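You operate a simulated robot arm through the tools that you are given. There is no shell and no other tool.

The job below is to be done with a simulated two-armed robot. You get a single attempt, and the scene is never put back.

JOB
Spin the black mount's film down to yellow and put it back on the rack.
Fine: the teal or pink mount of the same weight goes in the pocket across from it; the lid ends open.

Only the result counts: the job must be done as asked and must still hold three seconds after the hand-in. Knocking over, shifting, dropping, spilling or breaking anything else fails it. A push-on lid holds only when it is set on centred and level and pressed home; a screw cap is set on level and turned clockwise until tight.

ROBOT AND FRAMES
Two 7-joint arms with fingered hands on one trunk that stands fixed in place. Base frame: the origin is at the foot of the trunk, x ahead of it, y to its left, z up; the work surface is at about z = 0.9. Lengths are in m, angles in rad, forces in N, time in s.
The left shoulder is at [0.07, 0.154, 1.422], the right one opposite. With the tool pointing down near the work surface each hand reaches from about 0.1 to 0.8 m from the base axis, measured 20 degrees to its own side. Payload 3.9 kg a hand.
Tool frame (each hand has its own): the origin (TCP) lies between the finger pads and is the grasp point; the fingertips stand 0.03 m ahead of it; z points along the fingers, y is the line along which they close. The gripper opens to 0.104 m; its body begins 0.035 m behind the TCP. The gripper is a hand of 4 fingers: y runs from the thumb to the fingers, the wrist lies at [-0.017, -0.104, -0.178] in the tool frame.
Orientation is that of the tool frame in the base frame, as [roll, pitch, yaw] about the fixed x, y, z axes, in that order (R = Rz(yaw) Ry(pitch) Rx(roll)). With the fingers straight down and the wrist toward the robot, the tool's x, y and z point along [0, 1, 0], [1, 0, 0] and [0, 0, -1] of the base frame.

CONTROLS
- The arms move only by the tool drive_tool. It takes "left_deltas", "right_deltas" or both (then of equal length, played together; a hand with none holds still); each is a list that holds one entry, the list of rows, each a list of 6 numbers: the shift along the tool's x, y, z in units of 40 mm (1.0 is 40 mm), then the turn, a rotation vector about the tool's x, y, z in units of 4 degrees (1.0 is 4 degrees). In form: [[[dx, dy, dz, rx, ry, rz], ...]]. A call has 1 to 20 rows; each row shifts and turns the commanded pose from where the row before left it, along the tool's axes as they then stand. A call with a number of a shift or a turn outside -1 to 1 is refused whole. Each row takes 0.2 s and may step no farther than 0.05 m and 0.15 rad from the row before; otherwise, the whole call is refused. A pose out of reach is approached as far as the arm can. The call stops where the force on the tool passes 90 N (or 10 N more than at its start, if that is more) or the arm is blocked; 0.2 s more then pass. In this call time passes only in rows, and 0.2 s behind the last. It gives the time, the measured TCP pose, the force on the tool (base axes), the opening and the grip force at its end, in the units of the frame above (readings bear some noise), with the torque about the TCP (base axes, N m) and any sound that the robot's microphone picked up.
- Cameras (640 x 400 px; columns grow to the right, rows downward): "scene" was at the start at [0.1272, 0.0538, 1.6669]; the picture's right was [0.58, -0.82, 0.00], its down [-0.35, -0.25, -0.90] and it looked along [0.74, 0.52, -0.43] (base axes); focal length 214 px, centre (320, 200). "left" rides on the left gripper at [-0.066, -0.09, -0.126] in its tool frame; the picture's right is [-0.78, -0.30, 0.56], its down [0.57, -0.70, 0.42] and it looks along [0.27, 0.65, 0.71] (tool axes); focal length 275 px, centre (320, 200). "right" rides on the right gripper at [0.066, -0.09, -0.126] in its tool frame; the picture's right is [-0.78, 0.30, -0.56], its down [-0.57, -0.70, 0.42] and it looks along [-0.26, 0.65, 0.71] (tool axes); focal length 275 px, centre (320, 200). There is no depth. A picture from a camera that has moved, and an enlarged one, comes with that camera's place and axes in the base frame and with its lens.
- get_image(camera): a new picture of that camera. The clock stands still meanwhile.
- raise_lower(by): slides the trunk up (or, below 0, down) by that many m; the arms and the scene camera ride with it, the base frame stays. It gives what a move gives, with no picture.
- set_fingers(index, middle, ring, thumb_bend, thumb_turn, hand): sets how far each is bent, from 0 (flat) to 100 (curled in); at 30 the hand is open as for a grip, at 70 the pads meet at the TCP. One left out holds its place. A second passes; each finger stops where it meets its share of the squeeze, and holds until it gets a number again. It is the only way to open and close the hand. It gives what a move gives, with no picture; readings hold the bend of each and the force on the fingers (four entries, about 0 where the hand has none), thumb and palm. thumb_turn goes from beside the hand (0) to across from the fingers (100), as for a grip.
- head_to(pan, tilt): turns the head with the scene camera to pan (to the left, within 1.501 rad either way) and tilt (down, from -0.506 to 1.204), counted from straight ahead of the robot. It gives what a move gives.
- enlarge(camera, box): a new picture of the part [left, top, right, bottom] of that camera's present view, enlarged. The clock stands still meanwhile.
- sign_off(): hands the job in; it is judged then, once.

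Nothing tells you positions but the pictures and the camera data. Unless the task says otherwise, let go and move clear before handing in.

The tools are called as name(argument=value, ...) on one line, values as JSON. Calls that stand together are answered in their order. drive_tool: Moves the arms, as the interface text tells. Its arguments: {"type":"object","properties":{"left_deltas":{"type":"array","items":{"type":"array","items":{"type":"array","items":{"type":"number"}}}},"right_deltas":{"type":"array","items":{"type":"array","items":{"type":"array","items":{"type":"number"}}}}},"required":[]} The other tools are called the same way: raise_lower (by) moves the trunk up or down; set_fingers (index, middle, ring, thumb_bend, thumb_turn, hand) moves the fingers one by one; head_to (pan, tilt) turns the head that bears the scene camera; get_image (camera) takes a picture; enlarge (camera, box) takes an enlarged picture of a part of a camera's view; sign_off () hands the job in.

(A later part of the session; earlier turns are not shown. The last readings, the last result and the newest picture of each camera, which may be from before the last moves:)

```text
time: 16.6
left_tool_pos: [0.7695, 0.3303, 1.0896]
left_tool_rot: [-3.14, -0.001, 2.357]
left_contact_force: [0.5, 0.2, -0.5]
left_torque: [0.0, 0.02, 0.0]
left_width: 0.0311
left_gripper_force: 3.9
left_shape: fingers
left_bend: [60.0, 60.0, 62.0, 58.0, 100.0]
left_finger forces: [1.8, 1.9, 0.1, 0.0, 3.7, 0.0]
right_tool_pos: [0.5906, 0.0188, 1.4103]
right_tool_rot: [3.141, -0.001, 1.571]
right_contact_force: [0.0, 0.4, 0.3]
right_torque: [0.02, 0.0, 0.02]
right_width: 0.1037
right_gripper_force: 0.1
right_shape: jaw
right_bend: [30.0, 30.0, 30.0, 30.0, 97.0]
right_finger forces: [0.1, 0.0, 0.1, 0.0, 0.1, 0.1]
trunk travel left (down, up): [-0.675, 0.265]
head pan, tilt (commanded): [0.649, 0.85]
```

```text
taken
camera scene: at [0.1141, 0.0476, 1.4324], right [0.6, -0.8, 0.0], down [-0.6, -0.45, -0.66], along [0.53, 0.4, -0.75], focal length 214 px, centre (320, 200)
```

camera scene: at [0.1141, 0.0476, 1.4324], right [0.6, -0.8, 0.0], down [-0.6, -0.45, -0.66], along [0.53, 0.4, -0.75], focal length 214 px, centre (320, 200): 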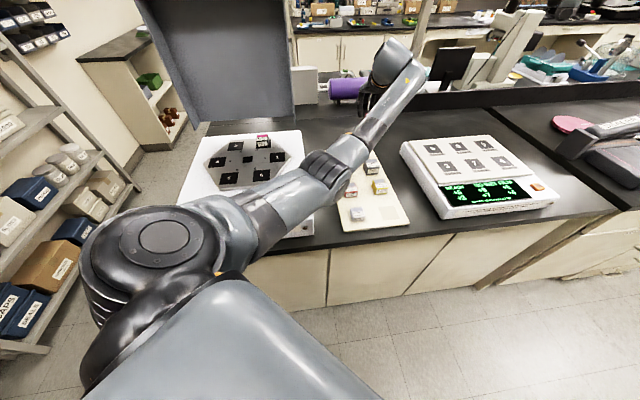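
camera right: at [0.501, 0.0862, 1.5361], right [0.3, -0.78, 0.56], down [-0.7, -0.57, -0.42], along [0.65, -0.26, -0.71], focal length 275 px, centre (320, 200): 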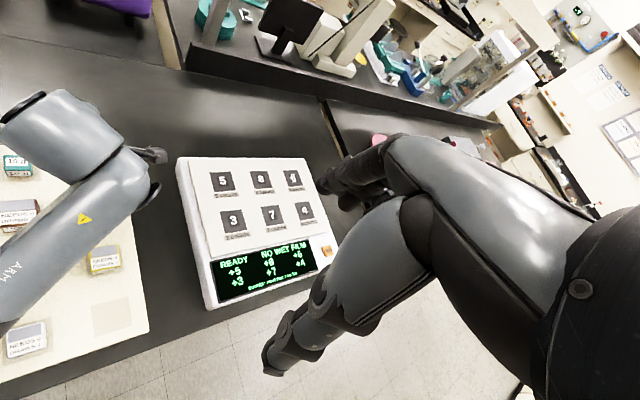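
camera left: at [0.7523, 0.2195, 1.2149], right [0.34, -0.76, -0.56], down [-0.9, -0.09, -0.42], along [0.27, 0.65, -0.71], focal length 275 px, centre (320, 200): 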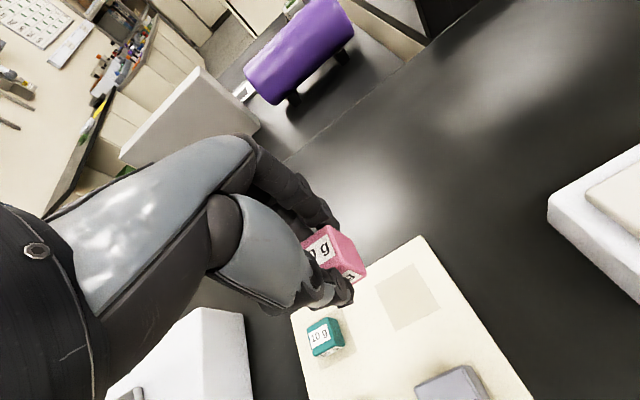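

The pink mount is held and clear of the rack. I'll check how it sits in the grip before carrying it.

enlarge(camera="left", box=[290, 210, 380, 320])

enlarge(camera="scene", box=[190, 120, 310, 210])

```text
3.64 times, centred on (335, 265) of left
camera zoom: at [0.7523, 0.2195, 1.2149], right [0.34, -0.76, -0.56], down [-0.9, -0.09, -0.42], along [0.27, 0.65, -0.71], focal length 1001 px, centre (266, -36)
```

zoom: 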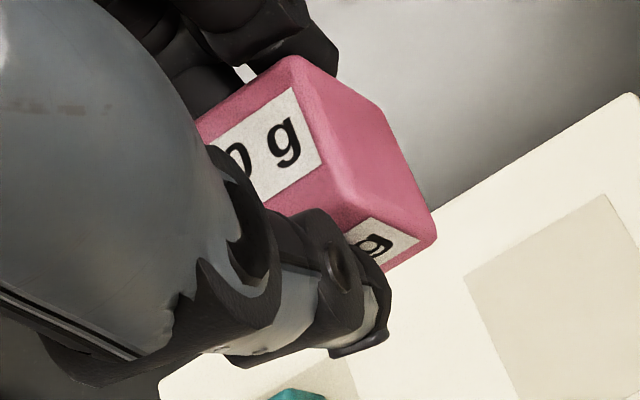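

```text
4.44 times, centred on (250, 165) of scene
camera zoom: at [0.1141, 0.0476, 1.4324], right [0.6, -0.8, 0.0], down [-0.6, -0.45, -0.66], along [0.53, 0.4, -0.75], focal length 953 px, centre (631, 356)
```

zoom: 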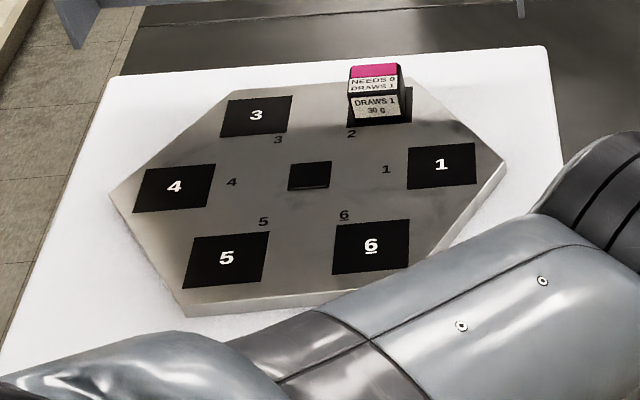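

The pink mount sits centred and level in the grip. Pocket 5's square is at (0.3215, 0.544) with its sides at 45° too, so the same hand turn fits. I'll raise the trunk back up and carry the mount over pocket 5, keeping clear of the lid.

raise_lower(by=0.2)

drive_tool(left_deltas=[[[0.5, -0.8, 0, 0, 0, 0], [0.5, -0.8, 0, 0, 0, 0], [0.5, -0.8, 0, 0, 0, 0], [0.5, -0.8, 0, 0, 0, 0], [0.5, -0.8, 0, 0, 0, 0], [0.9, 0, 0, 0, 0, 0], [0.9, 0, 0, 0, 0, 0], [0.9, 0, 0, 0, 0, 0], [0.9, 0, 0, 0, 0, 0], [0.9, 0, 0, 0, 0, 0], [0.9, 0, 0, 0, 0, 0], [0.9, 0, 0, 0, 0, 0], [0.9, 0, 0, 0, 0, 0], [0.9, 0, 0, 0, 0, 0], [0.9, 0, 0, 0, 0, 0]]])

get_image(camera="left")

get_image(camera="scene")

```text
time: 18.8
left_tool_pos: [0.7698, 0.3297, 1.2901]
left_tool_rot: [-3.141, 0.001, 2.356]
left_contact_force: [0.6, 0.4, -0.3]
left_torque: [0.01, 0.0, 0.02]
left_width: 0.0306
left_gripper_force: 3.9
left_shape: fingers
left_bend: [60.0, 60.0, 62.0, 58.0, 100.0]
left_finger forces: [1.7, 1.9, 0.1, 0.0, 3.7, 0.0]
right_tool_pos: [0.5916, 0.0198, 1.6101]
right_tool_rot: [-3.141, -0.001, 1.571]
right_contact_force: [-0.2, -0.2, 0.4]
right_torque: [-0.01, 0.01, -0.03]
right_width: 0.1036
right_gripper_force: 0.0
right_shape: jaw
right_bend: [30.0, 30.0, 30.0, 30.0, 97.0]
right_finger forces: [0.0, 0.1, 0.0, 0.0, 0.0, 0.0]
trunk travel left (down, up): [-0.875, 0.065]
head pan, tilt (commanded): [0.649, 0.85]
```

```text
time: 22.0
left_tool_pos: [0.3314, 0.5446, 1.2899]
left_tool_rot: [-3.141, -0.001, 2.357]
left_contact_force: [-0.1, 0.5, 0.2]
left_torque: [-0.01, 0.01, 0.0]
left_width: 0.0308
left_gripper_force: 3.5
left_shape: fingers
left_bend: [60.0, 60.0, 62.0, 58.0, 100.0]
left_finger forces: [1.7, 1.8, 0.0, 0.0, 3.5, 0.0]
right_tool_pos: [0.5905, 0.0221, 1.6108]
right_tool_rot: [3.141, -0.001, 1.574]
right_contact_force: [-0.2, -0.4, 0.2]
right_torque: [-0.02, 0.01, 0.04]
right_width: 0.1038
right_gripper_force: 0.0
right_shape: jaw
right_bend: [30.0, 30.0, 30.0, 30.0, 97.0]
right_finger forces: [0.1, 0.0, 0.0, 0.1, 0.0, 0.1]
trunk travel left (down, up): [-0.875, 0.065]
head pan, tilt (commanded): [0.649, 0.85]
```

```text
taken
camera left: at [0.315, 0.4337, 1.4159], right [0.34, -0.76, -0.56], down [-0.9, -0.09, -0.42], along [0.27, 0.65, -0.71], focal length 275 px, centre (320, 200)
```

left: 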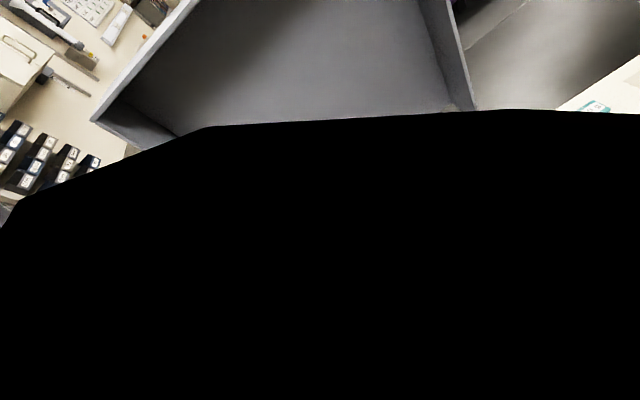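

```text
taken
camera scene: at [0.1141, 0.0493, 1.6324], right [0.6, -0.8, 0.0], down [-0.6, -0.46, -0.66], along [0.53, 0.4, -0.75], focal length 214 px, centre (320, 200)
```

scene: 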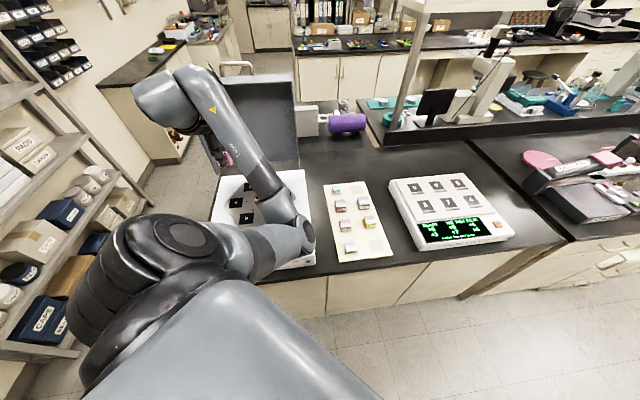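

The mount is over pocket 5 at z = 1.29, but the left arm's elbow has swung inward and blocks the hand camera. I'll look closely at the arm before going lower.

enlarge(camera="scene", box=[110, 50, 350, 300])

get_image(camera="right")

```text
1.60 times, centred on (230, 175) of scene
camera zoom: at [0.1141, 0.0493, 1.6324], right [0.6, -0.8, 0.0], down [-0.6, -0.46, -0.66], along [0.53, 0.4, -0.75], focal length 343 px, centre (464, 240)
```

zoom: 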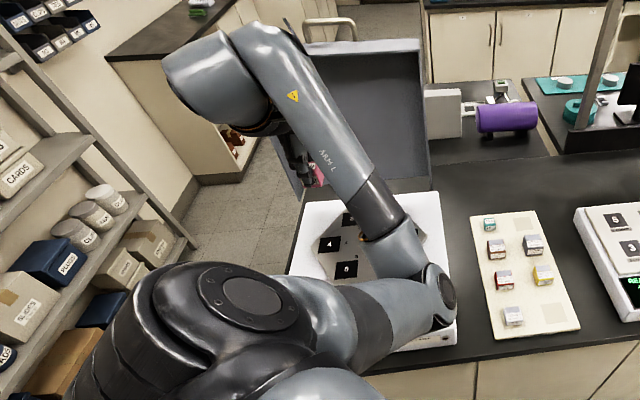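

```text
taken
camera right: at [0.5007, 0.0878, 1.736], right [0.3, -0.78, 0.56], down [-0.7, -0.57, -0.42], along [0.65, -0.26, -0.71], focal length 275 px, centre (320, 200)
```

right: 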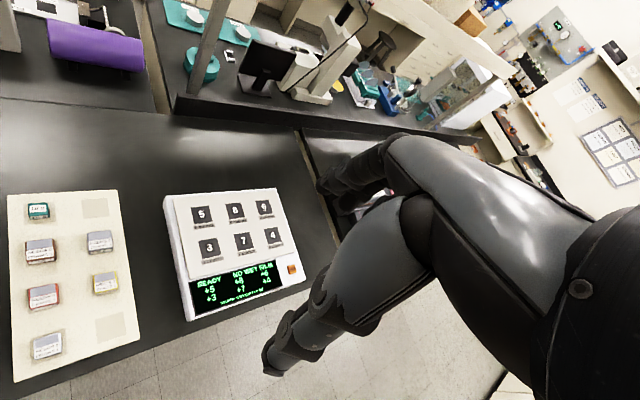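

I place the left elbow near (0.31, 0.25, 1.20), above the spinner's front corner. As the hand comes down the elbow should move back toward the trunk and stay above the box, so I'll go down in steps, trimming to pocket 5.

drive_tool(left_deltas=[[[0.0325, -0.029, 0.5, 0, 0, 0], [0.0325, -0.029, 0.5, 0, 0, 0], [0.0325, -0.029, 0.5, 0, 0, 0], [0.0325, -0.029, 0.5, 0, 0, 0]]])

get_image(camera="left")

enlarge(camera="scene", box=[110, 50, 350, 300])

```text
time: 23.0
left_tool_pos: [0.3234, 0.5418, 1.2091]
left_tool_rot: [3.142, 0.0, 2.357]
left_contact_force: [0.5, 0.3, -0.1]
left_torque: [-0.02, 0.02, -0.01]
left_width: 0.031
left_gripper_force: 3.4
left_shape: fingers
left_bend: [60.0, 60.0, 62.0, 58.0, 100.0]
left_finger forces: [1.7, 1.8, 0.0, 0.0, 3.6, 0.0]
right_tool_pos: [0.5899, 0.0202, 1.6125]
right_tool_rot: [3.14, 0.0, 1.571]
right_contact_force: [0.4, 0.3, 0.4]
right_torque: [0.02, 0.0, -0.01]
right_width: 0.1039
right_gripper_force: 0.0
right_shape: jaw
right_bend: [30.0, 30.0, 30.0, 30.0, 97.0]
right_finger forces: [0.0, 0.0, 0.1, 0.1, 0.1, 0.0]
trunk travel left (down, up): [-0.875, 0.065]
head pan, tilt (commanded): [0.649, 0.85]
```

```text
taken
camera left: at [0.3072, 0.4323, 1.3349], right [0.34, -0.76, -0.56], down [-0.9, -0.09, -0.42], along [0.27, 0.65, -0.71], focal length 275 px, centre (320, 200)
```

left: 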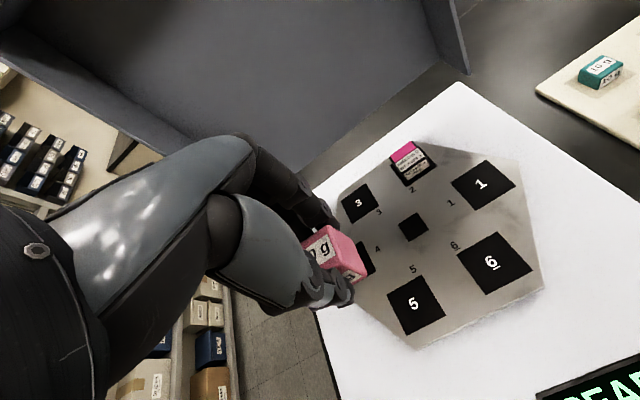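

```text
1.60 times, centred on (230, 175) of scene
camera zoom: at [0.1143, 0.0476, 1.6324], right [0.6, -0.8, 0.0], down [-0.6, -0.45, -0.66], along [0.53, 0.4, -0.75], focal length 343 px, centre (464, 240)
```

zoom: 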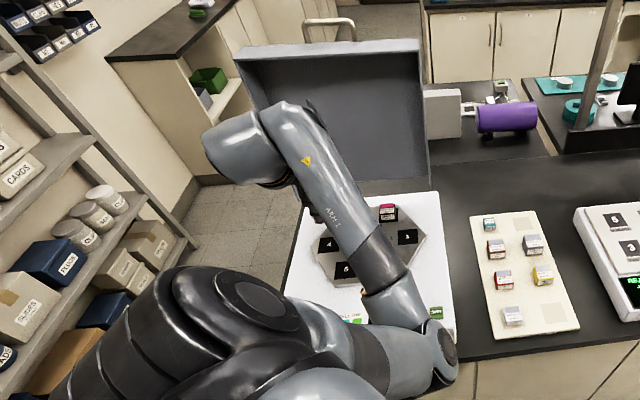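

The view is clear again and pocket 5 confirms at (0.322, 0.544). I'll lower the pink mount to about 16 mm above the rotor and check.

drive_tool(left_deltas=[[[0.0075, 0.015, 0.77, 0, 0, 0], [0.0075, 0.015, 0.77, 0, 0, 0], [0.0075, 0.015, 0.77, 0, 0, 0], [0.0075, 0.015, 0.77, 0, 0, 0], [0.0075, 0.015, 0.77, 0, 0, 0]]])

get_image(camera="left")

get_image(camera="scene")

```text
time: 24.2
left_tool_pos: [0.3243, 0.5529, 1.0645]
left_tool_rot: [3.123, -0.006, 2.361]
left_contact_force: [-0.8, 1.4, -0.8]
left_torque: [0.0, 0.0, -0.01]
left_width: 0.0309
left_gripper_force: 3.5
left_shape: fingers
left_bend: [60.0, 60.0, 62.0, 58.0, 100.0]
left_finger forces: [1.7, 1.8, 0.0, 0.0, 3.5, 0.0]
right_tool_pos: [0.5901, 0.0209, 1.6098]
right_tool_rot: [3.142, 0.001, 1.572]
right_contact_force: [-0.2, 0.2, -1.0]
right_torque: [0.01, -0.04, 0.0]
right_width: 0.1034
right_gripper_force: 0.0
right_shape: jaw
right_bend: [30.0, 30.0, 30.0, 30.0, 97.0]
right_finger forces: [0.1, 0.0, 0.0, 0.0, 0.0, 0.1]
trunk travel left (down, up): [-0.875, 0.065]
head pan, tilt (commanded): [0.649, 0.85]
```

```text
taken
camera left: at [0.3069, 0.44, 1.1869], right [0.35, -0.75, -0.57], down [-0.9, -0.09, -0.43], along [0.27, 0.66, -0.7], focal length 275 px, centre (320, 200)
```

left: 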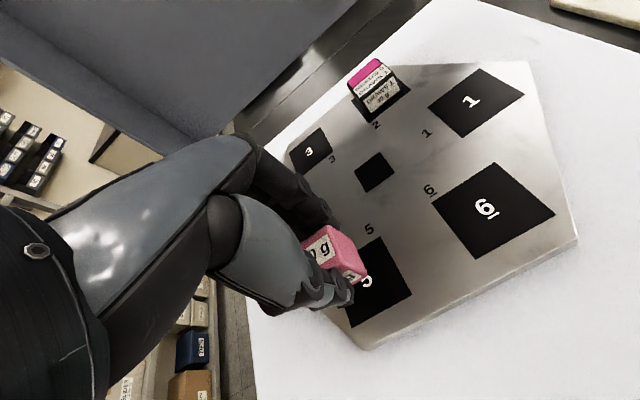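

```text
taken
camera scene: at [0.1141, 0.0487, 1.6324], right [0.6, -0.8, 0.0], down [-0.6, -0.45, -0.66], along [0.53, 0.4, -0.75], focal length 214 px, centre (320, 200)
```

scene: 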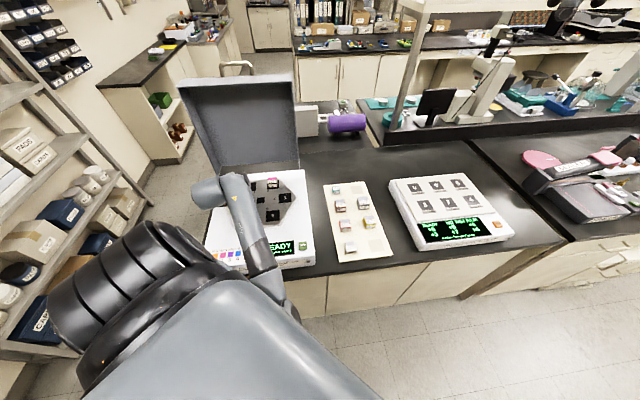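

The hand is near (0.324, 0.553, 1.065), slightly off the commanded pose, perhaps still settling. I'll give it a null move to see where it rests.

drive_tool(left_deltas=[[[0, 0, 0, 0, 0, 0], [0, 0, 0, 0, 0, 0], [0, 0, 0, 0, 0, 0]]])

enlarge(camera="scene", box=[40, 140, 330, 400])

```text
time: 25.0
left_tool_pos: [0.3235, 0.5528, 1.0627]
left_tool_rot: [3.13, -0.01, 2.359]
left_contact_force: [0.7, -0.4, -0.7]
left_torque: [0.0, 0.04, 0.01]
left_width: 0.0306
left_gripper_force: 3.7
left_shape: fingers
left_bend: [60.0, 60.0, 62.0, 58.0, 100.0]
left_finger forces: [1.7, 1.7, 0.0, 0.0, 3.5, 0.1]
right_tool_pos: [0.5899, 0.0194, 1.6111]
right_tool_rot: [-3.142, 0.0, 1.57]
right_contact_force: [0.1, -0.3, 0.6]
right_torque: [-0.01, 0.01, 0.0]
right_width: 0.1035
right_gripper_force: 0.0
right_shape: jaw
right_bend: [30.0, 30.0, 30.0, 30.0, 97.0]
right_finger forces: [0.1, 0.1, 0.0, 0.0, 0.0, 0.0]
trunk travel left (down, up): [-0.875, 0.065]
head pan, tilt (commanded): [0.649, 0.85]
```

```text
1.54 times, centred on (185, 270) of scene
camera zoom: at [0.1145, 0.048, 1.6324], right [0.6, -0.8, 0.0], down [-0.6, -0.45, -0.66], along [0.53, 0.4, -0.75], focal length 330 px, centre (528, 92)
```

zoom: 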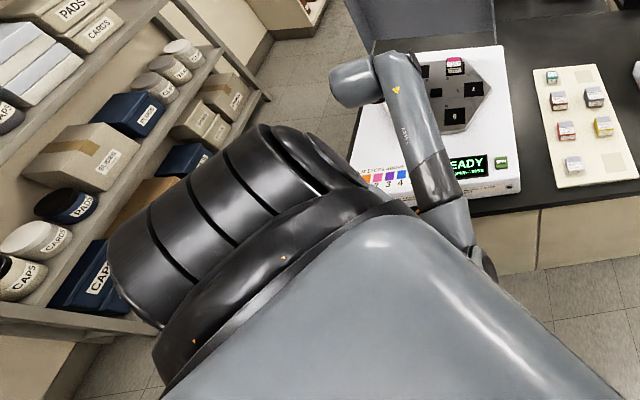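

The arm settles about 8 mm off here, so it must be at a joint limit with this elbow position. I'll go back up to z ≈ 1.115, where it should track well, and lower the trunk for the last part instead.

drive_tool(left_deltas=[[[0, 0, -0.75, 0, 0, 0], [0, 0, -0.75, 0, 0, 0], [0, 0, 0, 0, 0, 0]]])

enlarge(camera="scene", box=[110, 140, 350, 300])

```text
time: 25.8
left_tool_pos: [0.3247, 0.5461, 1.1148]
left_tool_rot: [-3.139, 0.001, 2.355]
left_contact_force: [-0.3, 0.5, -0.3]
left_torque: [-0.01, 0.01, -0.02]
left_width: 0.0307
left_gripper_force: 3.3
left_shape: fingers
left_bend: [60.0, 60.0, 62.0, 58.0, 100.0]
left_finger forces: [1.7, 1.9, 0.0, 0.0, 3.4, 0.0]
right_tool_pos: [0.5905, 0.0194, 1.6104]
right_tool_rot: [3.14, 0.0, 1.57]
right_contact_force: [-0.4, -0.1, 0.2]
right_torque: [0.0, 0.02, -0.03]
right_width: 0.1037
right_gripper_force: 0.1
right_shape: jaw
right_bend: [30.0, 30.0, 30.0, 30.0, 97.0]
right_finger forces: [0.0, 0.1, 0.0, 0.0, 0.0, 0.1]
trunk travel left (down, up): [-0.875, 0.065]
head pan, tilt (commanded): [0.649, 0.85]
```

```text
2.50 times, centred on (230, 220) of scene
camera zoom: at [0.1148, 0.0482, 1.6323], right [0.6, -0.8, 0.0], down [-0.6, -0.45, -0.66], along [0.53, 0.4, -0.75], focal length 536 px, centre (545, 150)
```

zoom: 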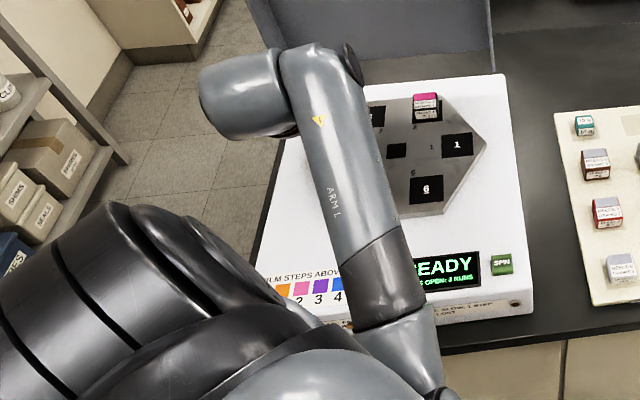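

At z = 1.115 the hand is exactly over pocket 5 and level. Now I lower the trunk 0.068 m, which should leave the mount a few mm above the pocket.

raise_lower(by=-0.068)

get_image(camera="left")

enlarge(camera="left", box=[270, 200, 450, 350])

```text
time: 26.9
left_tool_pos: [0.3245, 0.5449, 1.0477]
left_tool_rot: [-3.141, 0.0, 2.355]
left_contact_force: [-0.5, 0.3, -1.5]
left_torque: [-0.02, 0.01, 0.02]
left_width: 0.0308
left_gripper_force: 3.4
left_shape: fingers
left_bend: [60.0, 60.0, 62.0, 58.0, 100.0]
left_finger forces: [1.7, 1.7, 0.0, 0.0, 3.4, 0.1]
right_tool_pos: [0.5902, 0.0202, 1.5433]
right_tool_rot: [3.141, 0.001, 1.571]
right_contact_force: [-1.0, 0.1, -0.1]
right_torque: [0.0, -0.01, -0.02]
right_width: 0.1035
right_gripper_force: 0.0
right_shape: jaw
right_bend: [30.0, 30.0, 30.0, 30.0, 97.0]
right_finger forces: [0.1, 0.0, 0.1, 0.1, 0.0, 0.0]
trunk travel left (down, up): [-0.807, 0.133]
head pan, tilt (commanded): [0.649, 0.85]
```

```text
taken
camera left: at [0.3075, 0.4349, 1.1724], right [0.34, -0.76, -0.56], down [-0.9, -0.09, -0.42], along [0.27, 0.65, -0.71], focal length 275 px, centre (320, 200)
```

left: 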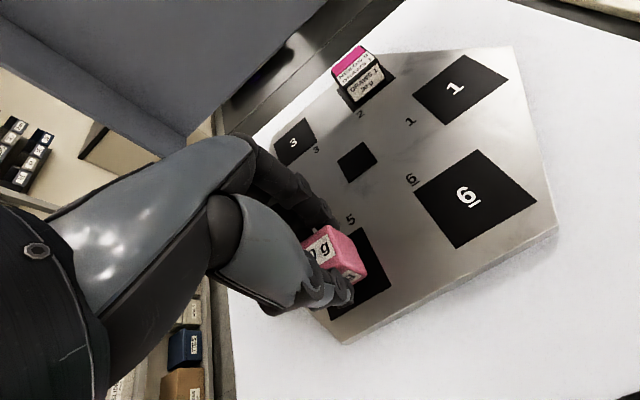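

```text
2.67 times, centred on (360, 275) of left
camera zoom: at [0.3075, 0.4349, 1.1724], right [0.34, -0.76, -0.56], down [-0.9, -0.09, -0.42], along [0.27, 0.65, -0.71], focal length 734 px, centre (213, 0)
```

zoom: 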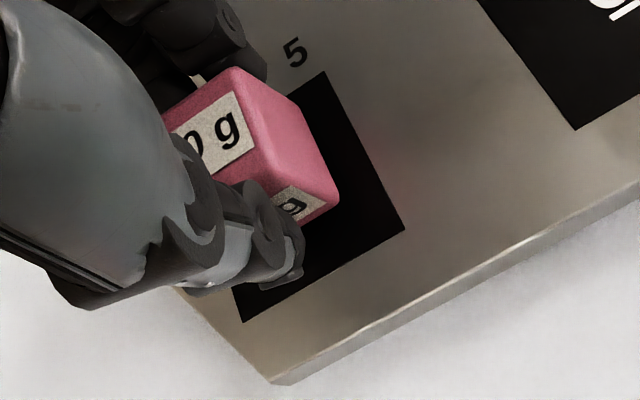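

The mount is centred over pocket 5, roughly 8 mm up. I'll lower in 2 mm rows and watch the force.

drive_tool(left_deltas=[[[0, 0, 0.05, 0, 0, 0], [0, 0, 0.05, 0, 0, 0], [0, 0, 0.05, 0, 0, 0]]])

drive_tool(left_deltas=[[[0, 0, 0.05, 0, 0, 0]]])

enlarge(camera="left", box=[270, 200, 450, 350])

```text
time: 27.7
left_tool_pos: [0.3254, 0.5459, 1.0403]
left_tool_rot: [3.139, -0.002, 2.358]
left_contact_force: [0.3, 1.1, 3.0]
left_torque: [0.03, -0.06, -0.03]
left_width: 0.0306
left_gripper_force: 4.2
left_shape: fingers
left_bend: [60.0, 60.0, 62.0, 59.0, 100.0]
left_finger forces: [2.2, 2.5, 0.0, 0.1, 3.3, 0.0]
right_tool_pos: [0.5914, 0.0203, 1.5422]
right_tool_rot: [3.141, 0.001, 1.569]
right_contact_force: [0.1, 0.2, -1.8]
right_torque: [-0.02, 0.01, -0.01]
right_width: 0.1035
right_gripper_force: 0.1
right_shape: jaw
right_bend: [30.0, 30.0, 30.0, 30.0, 97.0]
right_finger forces: [0.1, 0.0, 0.0, 0.0, 0.0, 0.0]
trunk travel left (down, up): [-0.807, 0.133]
head pan, tilt (commanded): [0.649, 0.85]
```

```text
time: 28.1
left_tool_pos: [0.3239, 0.5452, 1.0406]
left_tool_rot: [3.138, 0.001, 2.357]
left_contact_force: [1.8, 1.7, 6.4]
left_torque: [0.07, -0.02, 0.0]
left_width: 0.0309
left_gripper_force: 4.8
left_shape: fingers
left_bend: [60.0, 60.0, 62.0, 59.0, 100.0]
left_finger forces: [2.6, 2.8, 0.0, 0.0, 3.5, 0.0]
right_tool_pos: [0.5909, 0.0183, 1.5434]
right_tool_rot: [-3.141, -0.001, 1.57]
right_contact_force: [-0.2, 0.7, 0.1]
right_torque: [0.02, -0.03, -0.01]
right_width: 0.1035
right_gripper_force: 0.0
right_shape: jaw
right_bend: [30.0, 30.0, 30.0, 30.0, 97.0]
right_finger forces: [0.1, 0.0, 0.1, 0.0, 0.0, 0.1]
trunk travel left (down, up): [-0.807, 0.133]
head pan, tilt (commanded): [0.649, 0.85]
```

```text
2.67 times, centred on (360, 275) of left
camera zoom: at [0.3075, 0.4346, 1.165], right [0.34, -0.76, -0.56], down [-0.9, -0.09, -0.43], along [0.27, 0.65, -0.71], focal length 734 px, centre (213, 0)
```

zoom: 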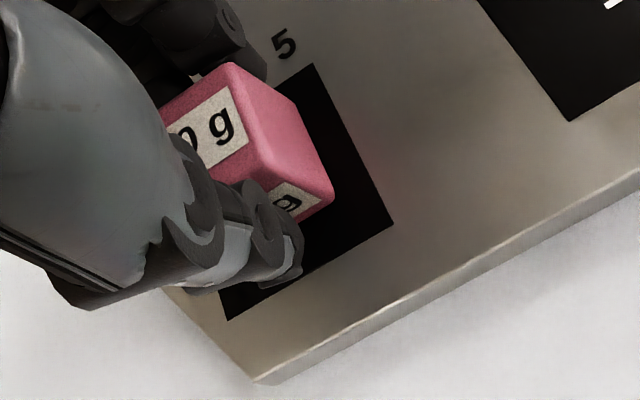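

The mount is down on the pocket floor (about 6 N, z no longer falling). I'll ease off 1.6 mm to drop the load, then open the fingers.

drive_tool(left_deltas=[[[0, 0, -0.04, 0, 0, 0]]])

set_fingers(hand="left", index=54, middle=54, ring=54, thumb_bend=54)

set_fingers(hand="left", index=44, middle=44, ring=44, thumb_bend=44)

enlarge(camera="left", box=[270, 200, 450, 350])

```text
time: 28.5
left_tool_pos: [0.3248, 0.5456, 1.0397]
left_tool_rot: [3.141, 0.0, 2.358]
left_contact_force: [1.2, 1.1, 4.2]
left_torque: [0.02, -0.05, 0.03]
left_width: 0.0304
left_gripper_force: 5.0
left_shape: fingers
left_bend: [60.0, 60.0, 62.0, 59.0, 100.0]
left_finger forces: [2.5, 2.7, 0.0, 0.1, 3.4, 0.0]
right_tool_pos: [0.591, 0.0197, 1.544]
right_tool_rot: [-3.141, 0.0, 1.57]
right_contact_force: [-0.7, -0.3, -0.4]
right_torque: [-0.01, 0.02, 0.01]
right_width: 0.1037
right_gripper_force: 0.1
right_shape: jaw
right_bend: [30.0, 30.0, 30.0, 30.0, 97.0]
right_finger forces: [0.0, 0.1, 0.0, 0.0, 0.0, 0.0]
trunk travel left (down, up): [-0.807, 0.133]
head pan, tilt (commanded): [0.649, 0.85]
```

```text
time: 29.5
left_tool_pos: [0.324, 0.546, 1.0392]
left_tool_rot: [-3.141, 0.001, 2.358]
left_contact_force: [-0.7, -0.4, -0.1]
left_torque: [-0.02, 0.02, 0.01]
left_width: 0.0428
left_gripper_force: 0.1
left_shape: fingers
left_bend: [54.0, 54.0, 54.0, 54.0, 100.0]
left_finger forces: [0.0, 0.0, 0.0, 0.0, 0.1, 0.1]
right_tool_pos: [0.5909, 0.0201, 1.5423]
right_tool_rot: [3.141, -0.001, 1.572]
right_contact_force: [-1.3, -0.1, -0.1]
right_torque: [0.0, -0.01, -0.03]
right_width: 0.1035
right_gripper_force: 0.1
right_shape: jaw
right_bend: [30.0, 30.0, 30.0, 30.0, 97.0]
right_finger forces: [0.1, 0.0, 0.0, 0.0, 0.0, 0.1]
trunk travel left (down, up): [-0.807, 0.133]
head pan, tilt (commanded): [0.649, 0.85]
```

```text
time: 30.5
left_tool_pos: [0.3249, 0.5463, 1.0391]
left_tool_rot: [-3.141, 0.0, 2.357]
left_contact_force: [-0.4, 0.3, 0.3]
left_torque: [0.0, 0.02, -0.01]
left_width: 0.0685
left_gripper_force: 0.0
left_shape: fingers
left_bend: [44.0, 44.0, 44.0, 44.0, 99.0]
left_finger forces: [0.1, 0.0, 0.1, 0.0, 0.0, 0.1]
right_tool_pos: [0.5912, 0.0202, 1.5441]
right_tool_rot: [-3.141, -0.001, 1.57]
right_contact_force: [-0.4, 1.1, 0.0]
right_torque: [0.01, -0.01, 0.01]
right_width: 0.1037
right_gripper_force: 0.1
right_shape: jaw
right_bend: [30.0, 30.0, 30.0, 30.0, 97.0]
right_finger forces: [0.1, 0.0, 0.0, 0.1, 0.0, 0.0]
trunk travel left (down, up): [-0.807, 0.133]
head pan, tilt (commanded): [0.649, 0.85]
```

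```text
2.67 times, centred on (360, 275) of left
camera zoom: at [0.308, 0.4352, 1.1653], right [0.34, -0.76, -0.56], down [-0.9, -0.09, -0.42], along [0.27, 0.65, -0.71], focal length 734 px, centre (213, 0)
```

zoom: 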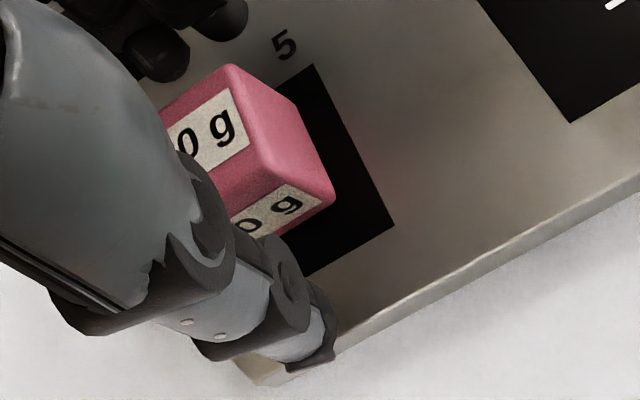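

The fingers are off and the pink mount stays put. I'll back straight up and look at the rotor.

drive_tool(left_deltas=[[[0, 0, -0.4, 0, 0, 0], [0, 0, -0.8, 0, 0, 0], [0, 0, -0.8, 0, 0, 0], [0, 0, -0.8, 0, 0, 0], [0, 0, -0.8, 0, 0, 0]]])

get_image(camera="left")

get_image(camera="scene")

```text
time: 31.7
left_tool_pos: [0.3238, 0.5453, 1.1855]
left_tool_rot: [3.141, 0.001, 2.356]
left_contact_force: [-0.2, 0.2, 0.8]
left_torque: [-0.01, 0.03, 0.01]
left_width: 0.0687
left_gripper_force: 0.1
left_shape: fingers
left_bend: [44.0, 44.0, 44.0, 44.0, 99.0]
left_finger forces: [0.0, 0.0, 0.0, 0.0, 0.0, 0.1]
right_tool_pos: [0.5906, 0.0208, 1.5418]
right_tool_rot: [3.141, 0.0, 1.572]
right_contact_force: [-0.1, 0.3, -1.2]
right_torque: [0.02, 0.01, -0.01]
right_width: 0.1039
right_gripper_force: 0.1
right_shape: jaw
right_bend: [30.0, 30.0, 30.0, 30.0, 97.0]
right_finger forces: [0.0, 0.1, 0.0, 0.0, 0.1, 0.0]
trunk travel left (down, up): [-0.807, 0.133]
head pan, tilt (commanded): [0.649, 0.85]
```

```text
taken
camera left: at [0.3076, 0.4348, 1.3104], right [0.34, -0.76, -0.56], down [-0.9, -0.09, -0.42], along [0.27, 0.65, -0.71], focal length 275 px, centre (320, 200)
```

left: 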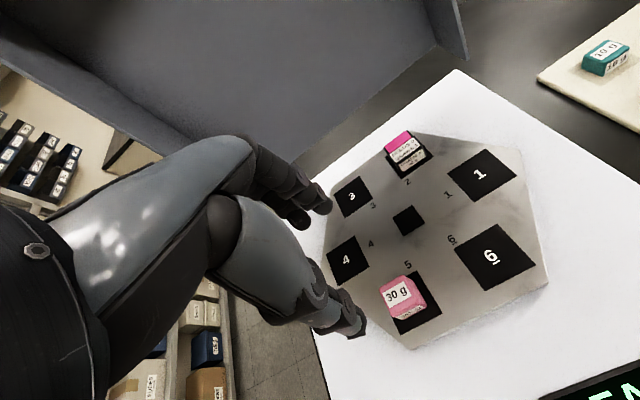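

```text
taken
camera scene: at [0.1147, 0.0482, 1.5643], right [0.6, -0.8, 0.0], down [-0.6, -0.45, -0.66], along [0.53, 0.4, -0.75], focal length 214 px, centre (320, 200)
```

scene: 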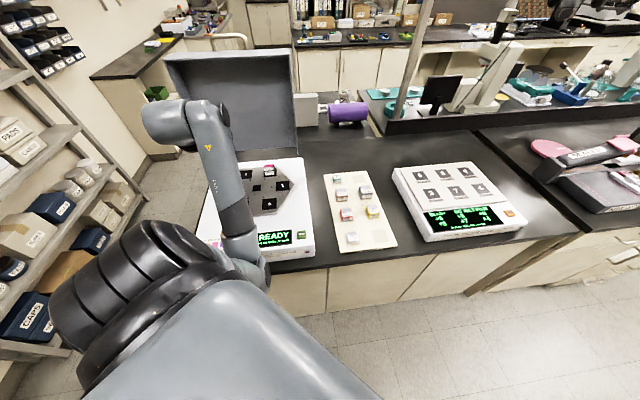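

The pink mount stands in pocket 5. I'll enlarge to confirm it's well inside the pocket.

enlarge(camera="left", box=[360, 110, 480, 350])

enlarge(camera="left", box=[370, 260, 460, 350])

enlarge(camera="left", box=[370, 120, 450, 190])

enlarge(camera="scene", box=[150, 30, 310, 160])

```text
1.67 times, centred on (420, 230) of left
camera zoom: at [0.3076, 0.4348, 1.3104], right [0.34, -0.76, -0.56], down [-0.9, -0.09, -0.42], along [0.27, 0.65, -0.71], focal length 459 px, centre (153, 150)
```

zoom: 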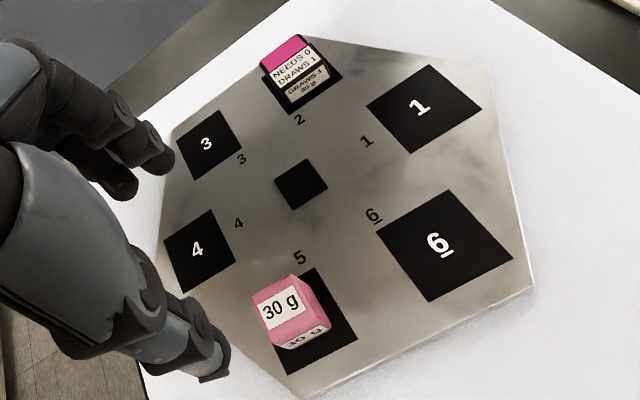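

```text
4.44 times, centred on (415, 305) of left
camera zoom: at [0.3076, 0.4348, 1.3104], right [0.34, -0.76, -0.56], down [-0.9, -0.09, -0.42], along [0.27, 0.65, -0.71], focal length 1224 px, centre (-102, -267)
```

zoom: 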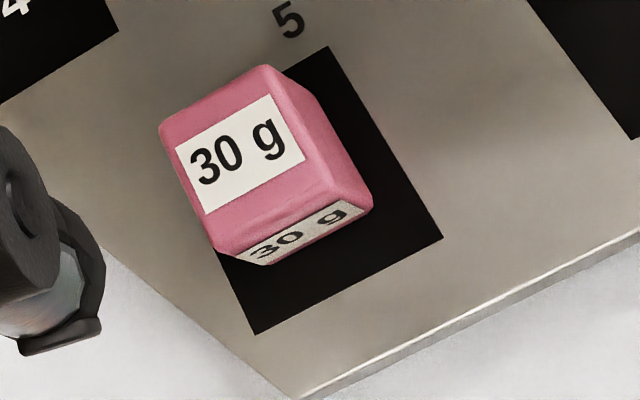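

```text
5.71 times, centred on (410, 155) of left
camera zoom: at [0.3076, 0.4348, 1.3104], right [0.34, -0.76, -0.56], down [-0.9, -0.09, -0.42], along [0.27, 0.65, -0.71], focal length 1573 px, centre (-194, 457)
```

zoom: 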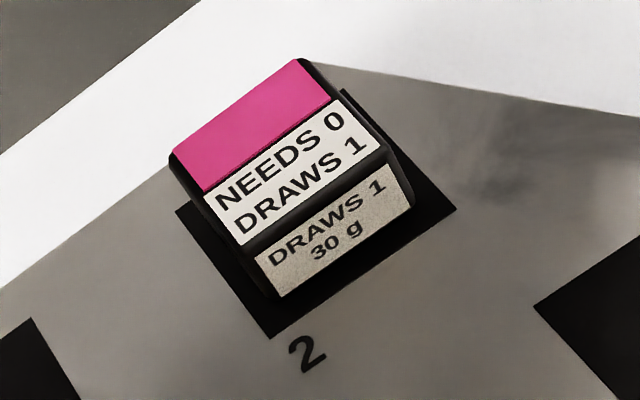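

```text
3.08 times, centred on (230, 95) of scene
camera zoom: at [0.1147, 0.0482, 1.5643], right [0.6, -0.8, 0.0], down [-0.6, -0.45, -0.66], along [0.53, 0.4, -0.75], focal length 660 px, centre (597, 523)
```

zoom: 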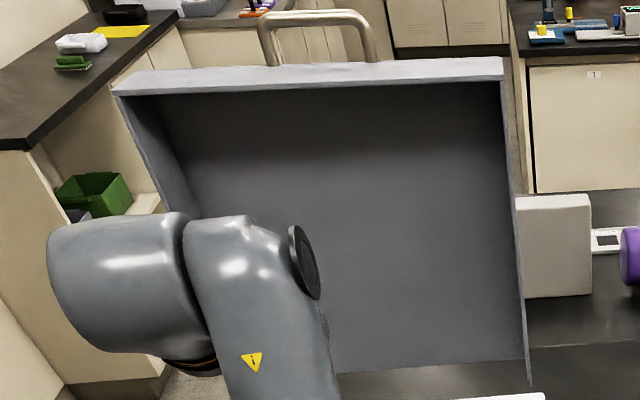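

The pink mount is within 2–3 mm of pocket 5's centre, and the black one is untouched in pocket 2. Next is the lid: I'll raise the trunk and the left hand to measure the lid and its handle.

raise_lower(by=0.13)

drive_tool(left_deltas=[[[-0.535, 0.137, -0.84, 0, 0, 0], [-0.535, 0.137, -0.84, 0, 0, 0], [-0.535, 0.137, -0.84, 0, 0, 0], [-0.535, 0.137, -0.84, 0, 0, 0]]])

head_to(pan=0.85, tilt=0.5)

get_image(camera="left")

get_image(camera="scene")

```text
time: 33.3
left_tool_pos: [0.3237, 0.5454, 1.3152]
left_tool_rot: [3.141, 0.001, 2.357]
left_contact_force: [-0.8, 0.2, -0.7]
left_torque: [-0.02, -0.01, -0.01]
left_width: 0.0685
left_gripper_force: 0.2
left_shape: fingers
left_bend: [44.0, 44.0, 44.0, 44.0, 99.0]
left_finger forces: [0.0, 0.1, 0.0, 0.0, 0.0, 0.1]
right_tool_pos: [0.591, 0.0191, 1.6721]
right_tool_rot: [3.141, 0.0, 1.57]
right_contact_force: [-0.5, -0.1, -0.4]
right_torque: [0.02, -0.02, -0.03]
right_width: 0.1037
right_gripper_force: 0.1
right_shape: jaw
right_bend: [30.0, 30.0, 30.0, 30.0, 97.0]
right_finger forces: [0.0, 0.0, 0.0, 0.1, 0.0, 0.0]
trunk travel left (down, up): [-0.937, 0.003]
head pan, tilt (commanded): [0.649, 0.85]
```

```text
time: 34.3
left_tool_pos: [0.4002, 0.4995, 1.4486]
left_tool_rot: [-3.14, -0.002, 2.357]
left_contact_force: [-0.4, 0.1, 0.9]
left_torque: [-0.02, -0.01, -0.03]
left_width: 0.0689
left_gripper_force: 0.0
left_shape: fingers
left_bend: [44.0, 44.0, 44.0, 44.0, 99.0]
left_finger forces: [0.1, 0.1, 0.1, 0.1, 0.0, 0.0]
right_tool_pos: [0.5931, 0.0183, 1.6717]
right_tool_rot: [-3.14, -0.001, 1.572]
right_contact_force: [-0.1, -1.0, -0.2]
right_torque: [-0.01, -0.01, -0.02]
right_width: 0.1035
right_gripper_force: 0.0
right_shape: jaw
right_bend: [30.0, 30.0, 30.0, 30.0, 97.0]
right_finger forces: [0.0, 0.1, 0.1, 0.0, 0.0, 0.0]
trunk travel left (down, up): [-0.937, 0.003]
head pan, tilt (commanded): [0.649, 0.85]
```

```text
time: 35.1
left_tool_pos: [0.3982, 0.5005, 1.4492]
left_tool_rot: [3.141, -0.001, 2.357]
left_contact_force: [0.6, 0.4, 0.1]
left_torque: [0.02, 0.01, -0.02]
left_width: 0.069
left_gripper_force: 0.1
left_shape: fingers
left_bend: [44.0, 44.0, 44.0, 44.0, 99.0]
left_finger forces: [0.0, 0.1, 0.1, 0.1, 0.0, 0.0]
right_tool_pos: [0.5902, 0.0211, 1.673]
right_tool_rot: [-3.141, -0.002, 1.57]
right_contact_force: [-0.2, -0.5, -0.4]
right_torque: [0.02, 0.01, -0.02]
right_width: 0.1036
right_gripper_force: 0.1
right_shape: jaw
right_bend: [30.0, 30.0, 30.0, 30.0, 97.0]
right_finger forces: [0.0, 0.0, 0.1, 0.0, 0.1, 0.0]
trunk travel left (down, up): [-0.937, 0.003]
head pan, tilt (commanded): [0.85, 0.499]
```

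```text
taken
camera left: at [0.3808, 0.39, 1.5739], right [0.34, -0.76, -0.56], down [-0.9, -0.09, -0.42], along [0.27, 0.65, -0.71], focal length 275 px, centre (320, 200)
```

left: 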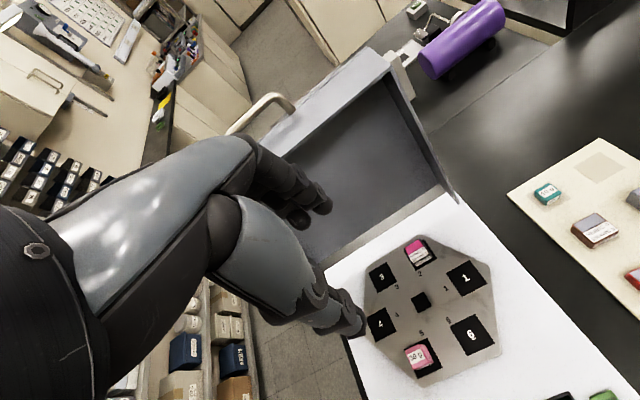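

```text
taken
camera scene: at [0.1118, 0.0691, 1.7243], right [0.75, -0.66, 0.0], down [-0.32, -0.36, -0.88], along [0.58, 0.66, -0.48], focal length 214 px, centre (320, 200)
```

scene: 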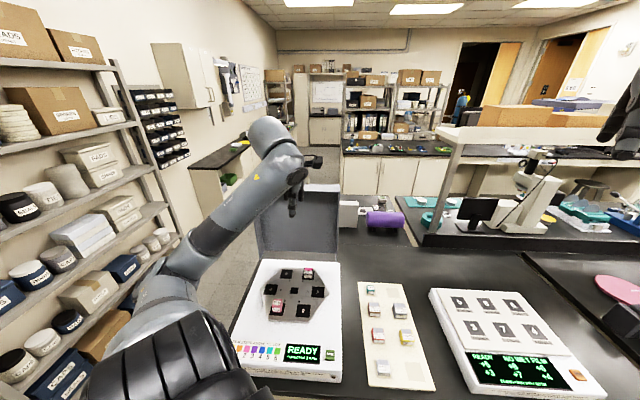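

The arm now has its elbow out to the left and a clear view of lid and handle. I'll enlarge both views to measure the handle.

enlarge(camera="left", box=[215, 40, 465, 210])

enlarge(camera="left", box=[215, 70, 325, 150])

enlarge(camera="scene", box=[240, 150, 350, 270])

```text
2.35 times, centred on (340, 125) of left
camera zoom: at [0.3808, 0.39, 1.5739], right [0.34, -0.76, -0.56], down [-0.9, -0.09, -0.42], along [0.27, 0.65, -0.71], focal length 648 px, centre (273, 376)
```

zoom: 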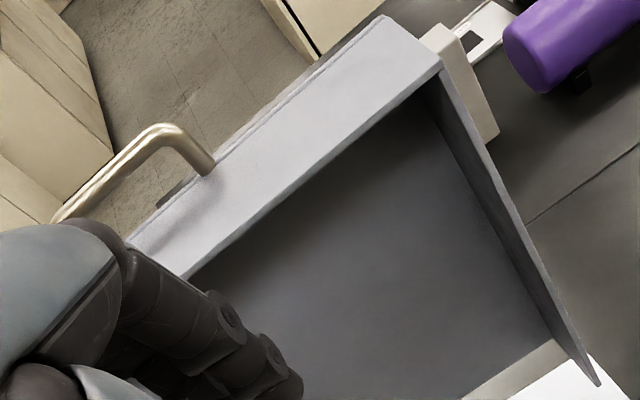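

```text
5.00 times, centred on (270, 110) of left
camera zoom: at [0.3808, 0.39, 1.5739], right [0.34, -0.76, -0.56], down [-0.9, -0.09, -0.42], along [0.27, 0.65, -0.71], focal length 1376 px, centre (570, 650)
```

zoom: 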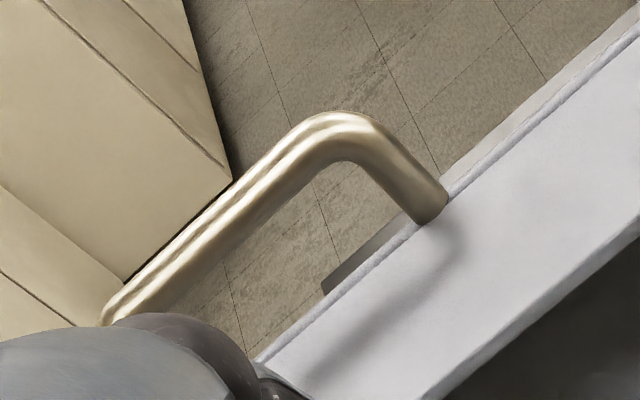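

```text
3.33 times, centred on (295, 210) of scene
camera zoom: at [0.1118, 0.0691, 1.7243], right [0.75, -0.66, 0.0], down [-0.32, -0.36, -0.88], along [0.58, 0.66, -0.48], focal length 715 px, centre (403, 167)
```

zoom: 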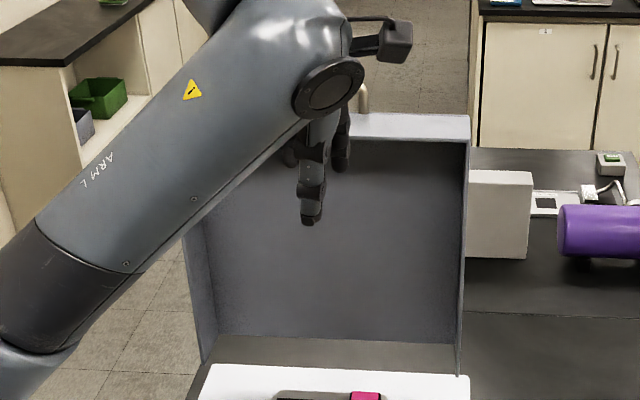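

I make the handle bar's centre (0.545, 0.699, 1.415) with the lid standing upright, about 11 mm thick and 35 mm off the front wall; the hinge line is near z ≈ 1.04 at the box's back edge. Closed, the bar should be near (0.288, 0.442, 1.03). I'll bring the left hand above the bar.

drive_tool(left_deltas=[[[0.133, 0.874, -0.15, 0, 0, 0], [0.133, 0.874, -0.15, 0, 0, 0], [0.133, 0.874, -0.15, 0, 0, 0], [0.133, 0.874, -0.15, 0, 0, 0], [0.133, 0.874, -0.15, 0, 0, 0], [0.133, 0.874, -0.15, 0, 0, 0], [0.133, 0.874, -0.15, 0, 0, 0]]])

get_image(camera="left")

get_image(camera="scene")

```text
time: 36.7
left_tool_pos: [0.5496, 0.698, 1.4907]
left_tool_rot: [-3.141, -0.002, 2.356]
left_contact_force: [-0.2, -0.1, 0.0]
left_torque: [0.0, -0.01, 0.02]
left_width: 0.0689
left_gripper_force: 0.0
left_shape: fingers
left_bend: [44.0, 44.0, 44.0, 44.0, 99.0]
left_finger forces: [0.0, 0.0, 0.0, 0.2, 0.0, 0.0]
right_tool_pos: [0.5919, 0.0215, 1.6736]
right_tool_rot: [-3.14, 0.0, 1.57]
right_contact_force: [0.0, -1.0, 0.7]
right_torque: [-0.01, -0.02, 0.0]
right_width: 0.1037
right_gripper_force: 0.0
right_shape: jaw
right_bend: [30.0, 30.0, 30.0, 30.0, 97.0]
right_finger forces: [0.0, 0.1, 0.0, 0.0, 0.0, 0.0]
trunk travel left (down, up): [-0.937, 0.003]
head pan, tilt (commanded): [0.85, 0.499]
```

```text
taken
camera left: at [0.5328, 0.589, 1.6161], right [0.34, -0.76, -0.56], down [-0.9, -0.09, -0.42], along [0.27, 0.65, -0.71], focal length 275 px, centre (320, 200)
```

left: 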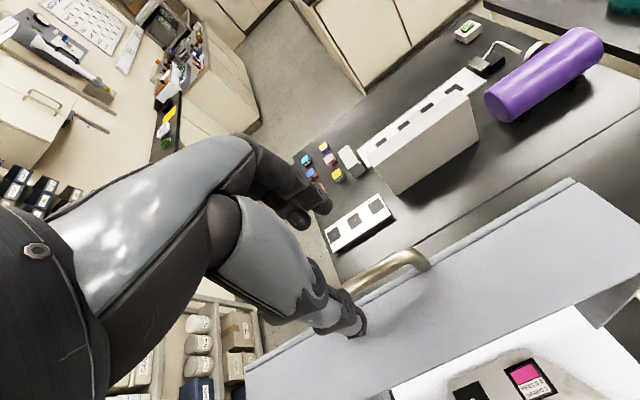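

```text
taken
camera scene: at [0.1138, 0.0693, 1.7242], right [0.75, -0.66, 0.0], down [-0.32, -0.36, -0.88], along [0.58, 0.66, -0.48], focal length 214 px, centre (320, 200)
```

scene: 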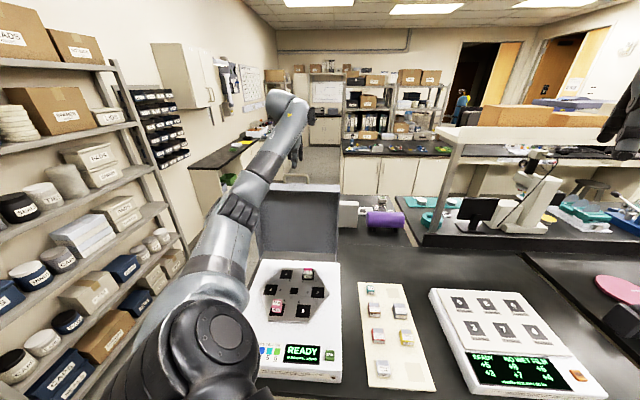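

The bar is visible just below and beside the thumb. I'll enlarge to get its place relative to the hand.

enlarge(camera="left", box=[280, 170, 460, 350])

enlarge(camera="scene", box=[220, 80, 350, 260])

```text
2.22 times, centred on (370, 260) of left
camera zoom: at [0.5328, 0.589, 1.6161], right [0.34, -0.76, -0.56], down [-0.9, -0.09, -0.42], along [0.27, 0.65, -0.71], focal length 612 px, centre (209, 67)
```

zoom: 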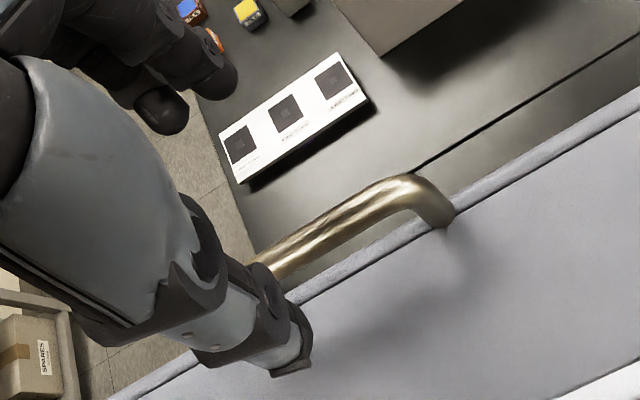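

```text
2.22 times, centred on (285, 170) of scene
camera zoom: at [0.1138, 0.0693, 1.7242], right [0.75, -0.66, 0.0], down [-0.32, -0.36, -0.88], along [0.58, 0.66, -0.48], focal length 477 px, centre (398, 267)
```

zoom: 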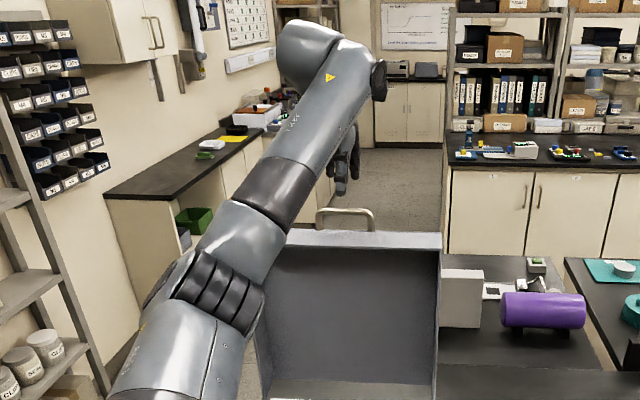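

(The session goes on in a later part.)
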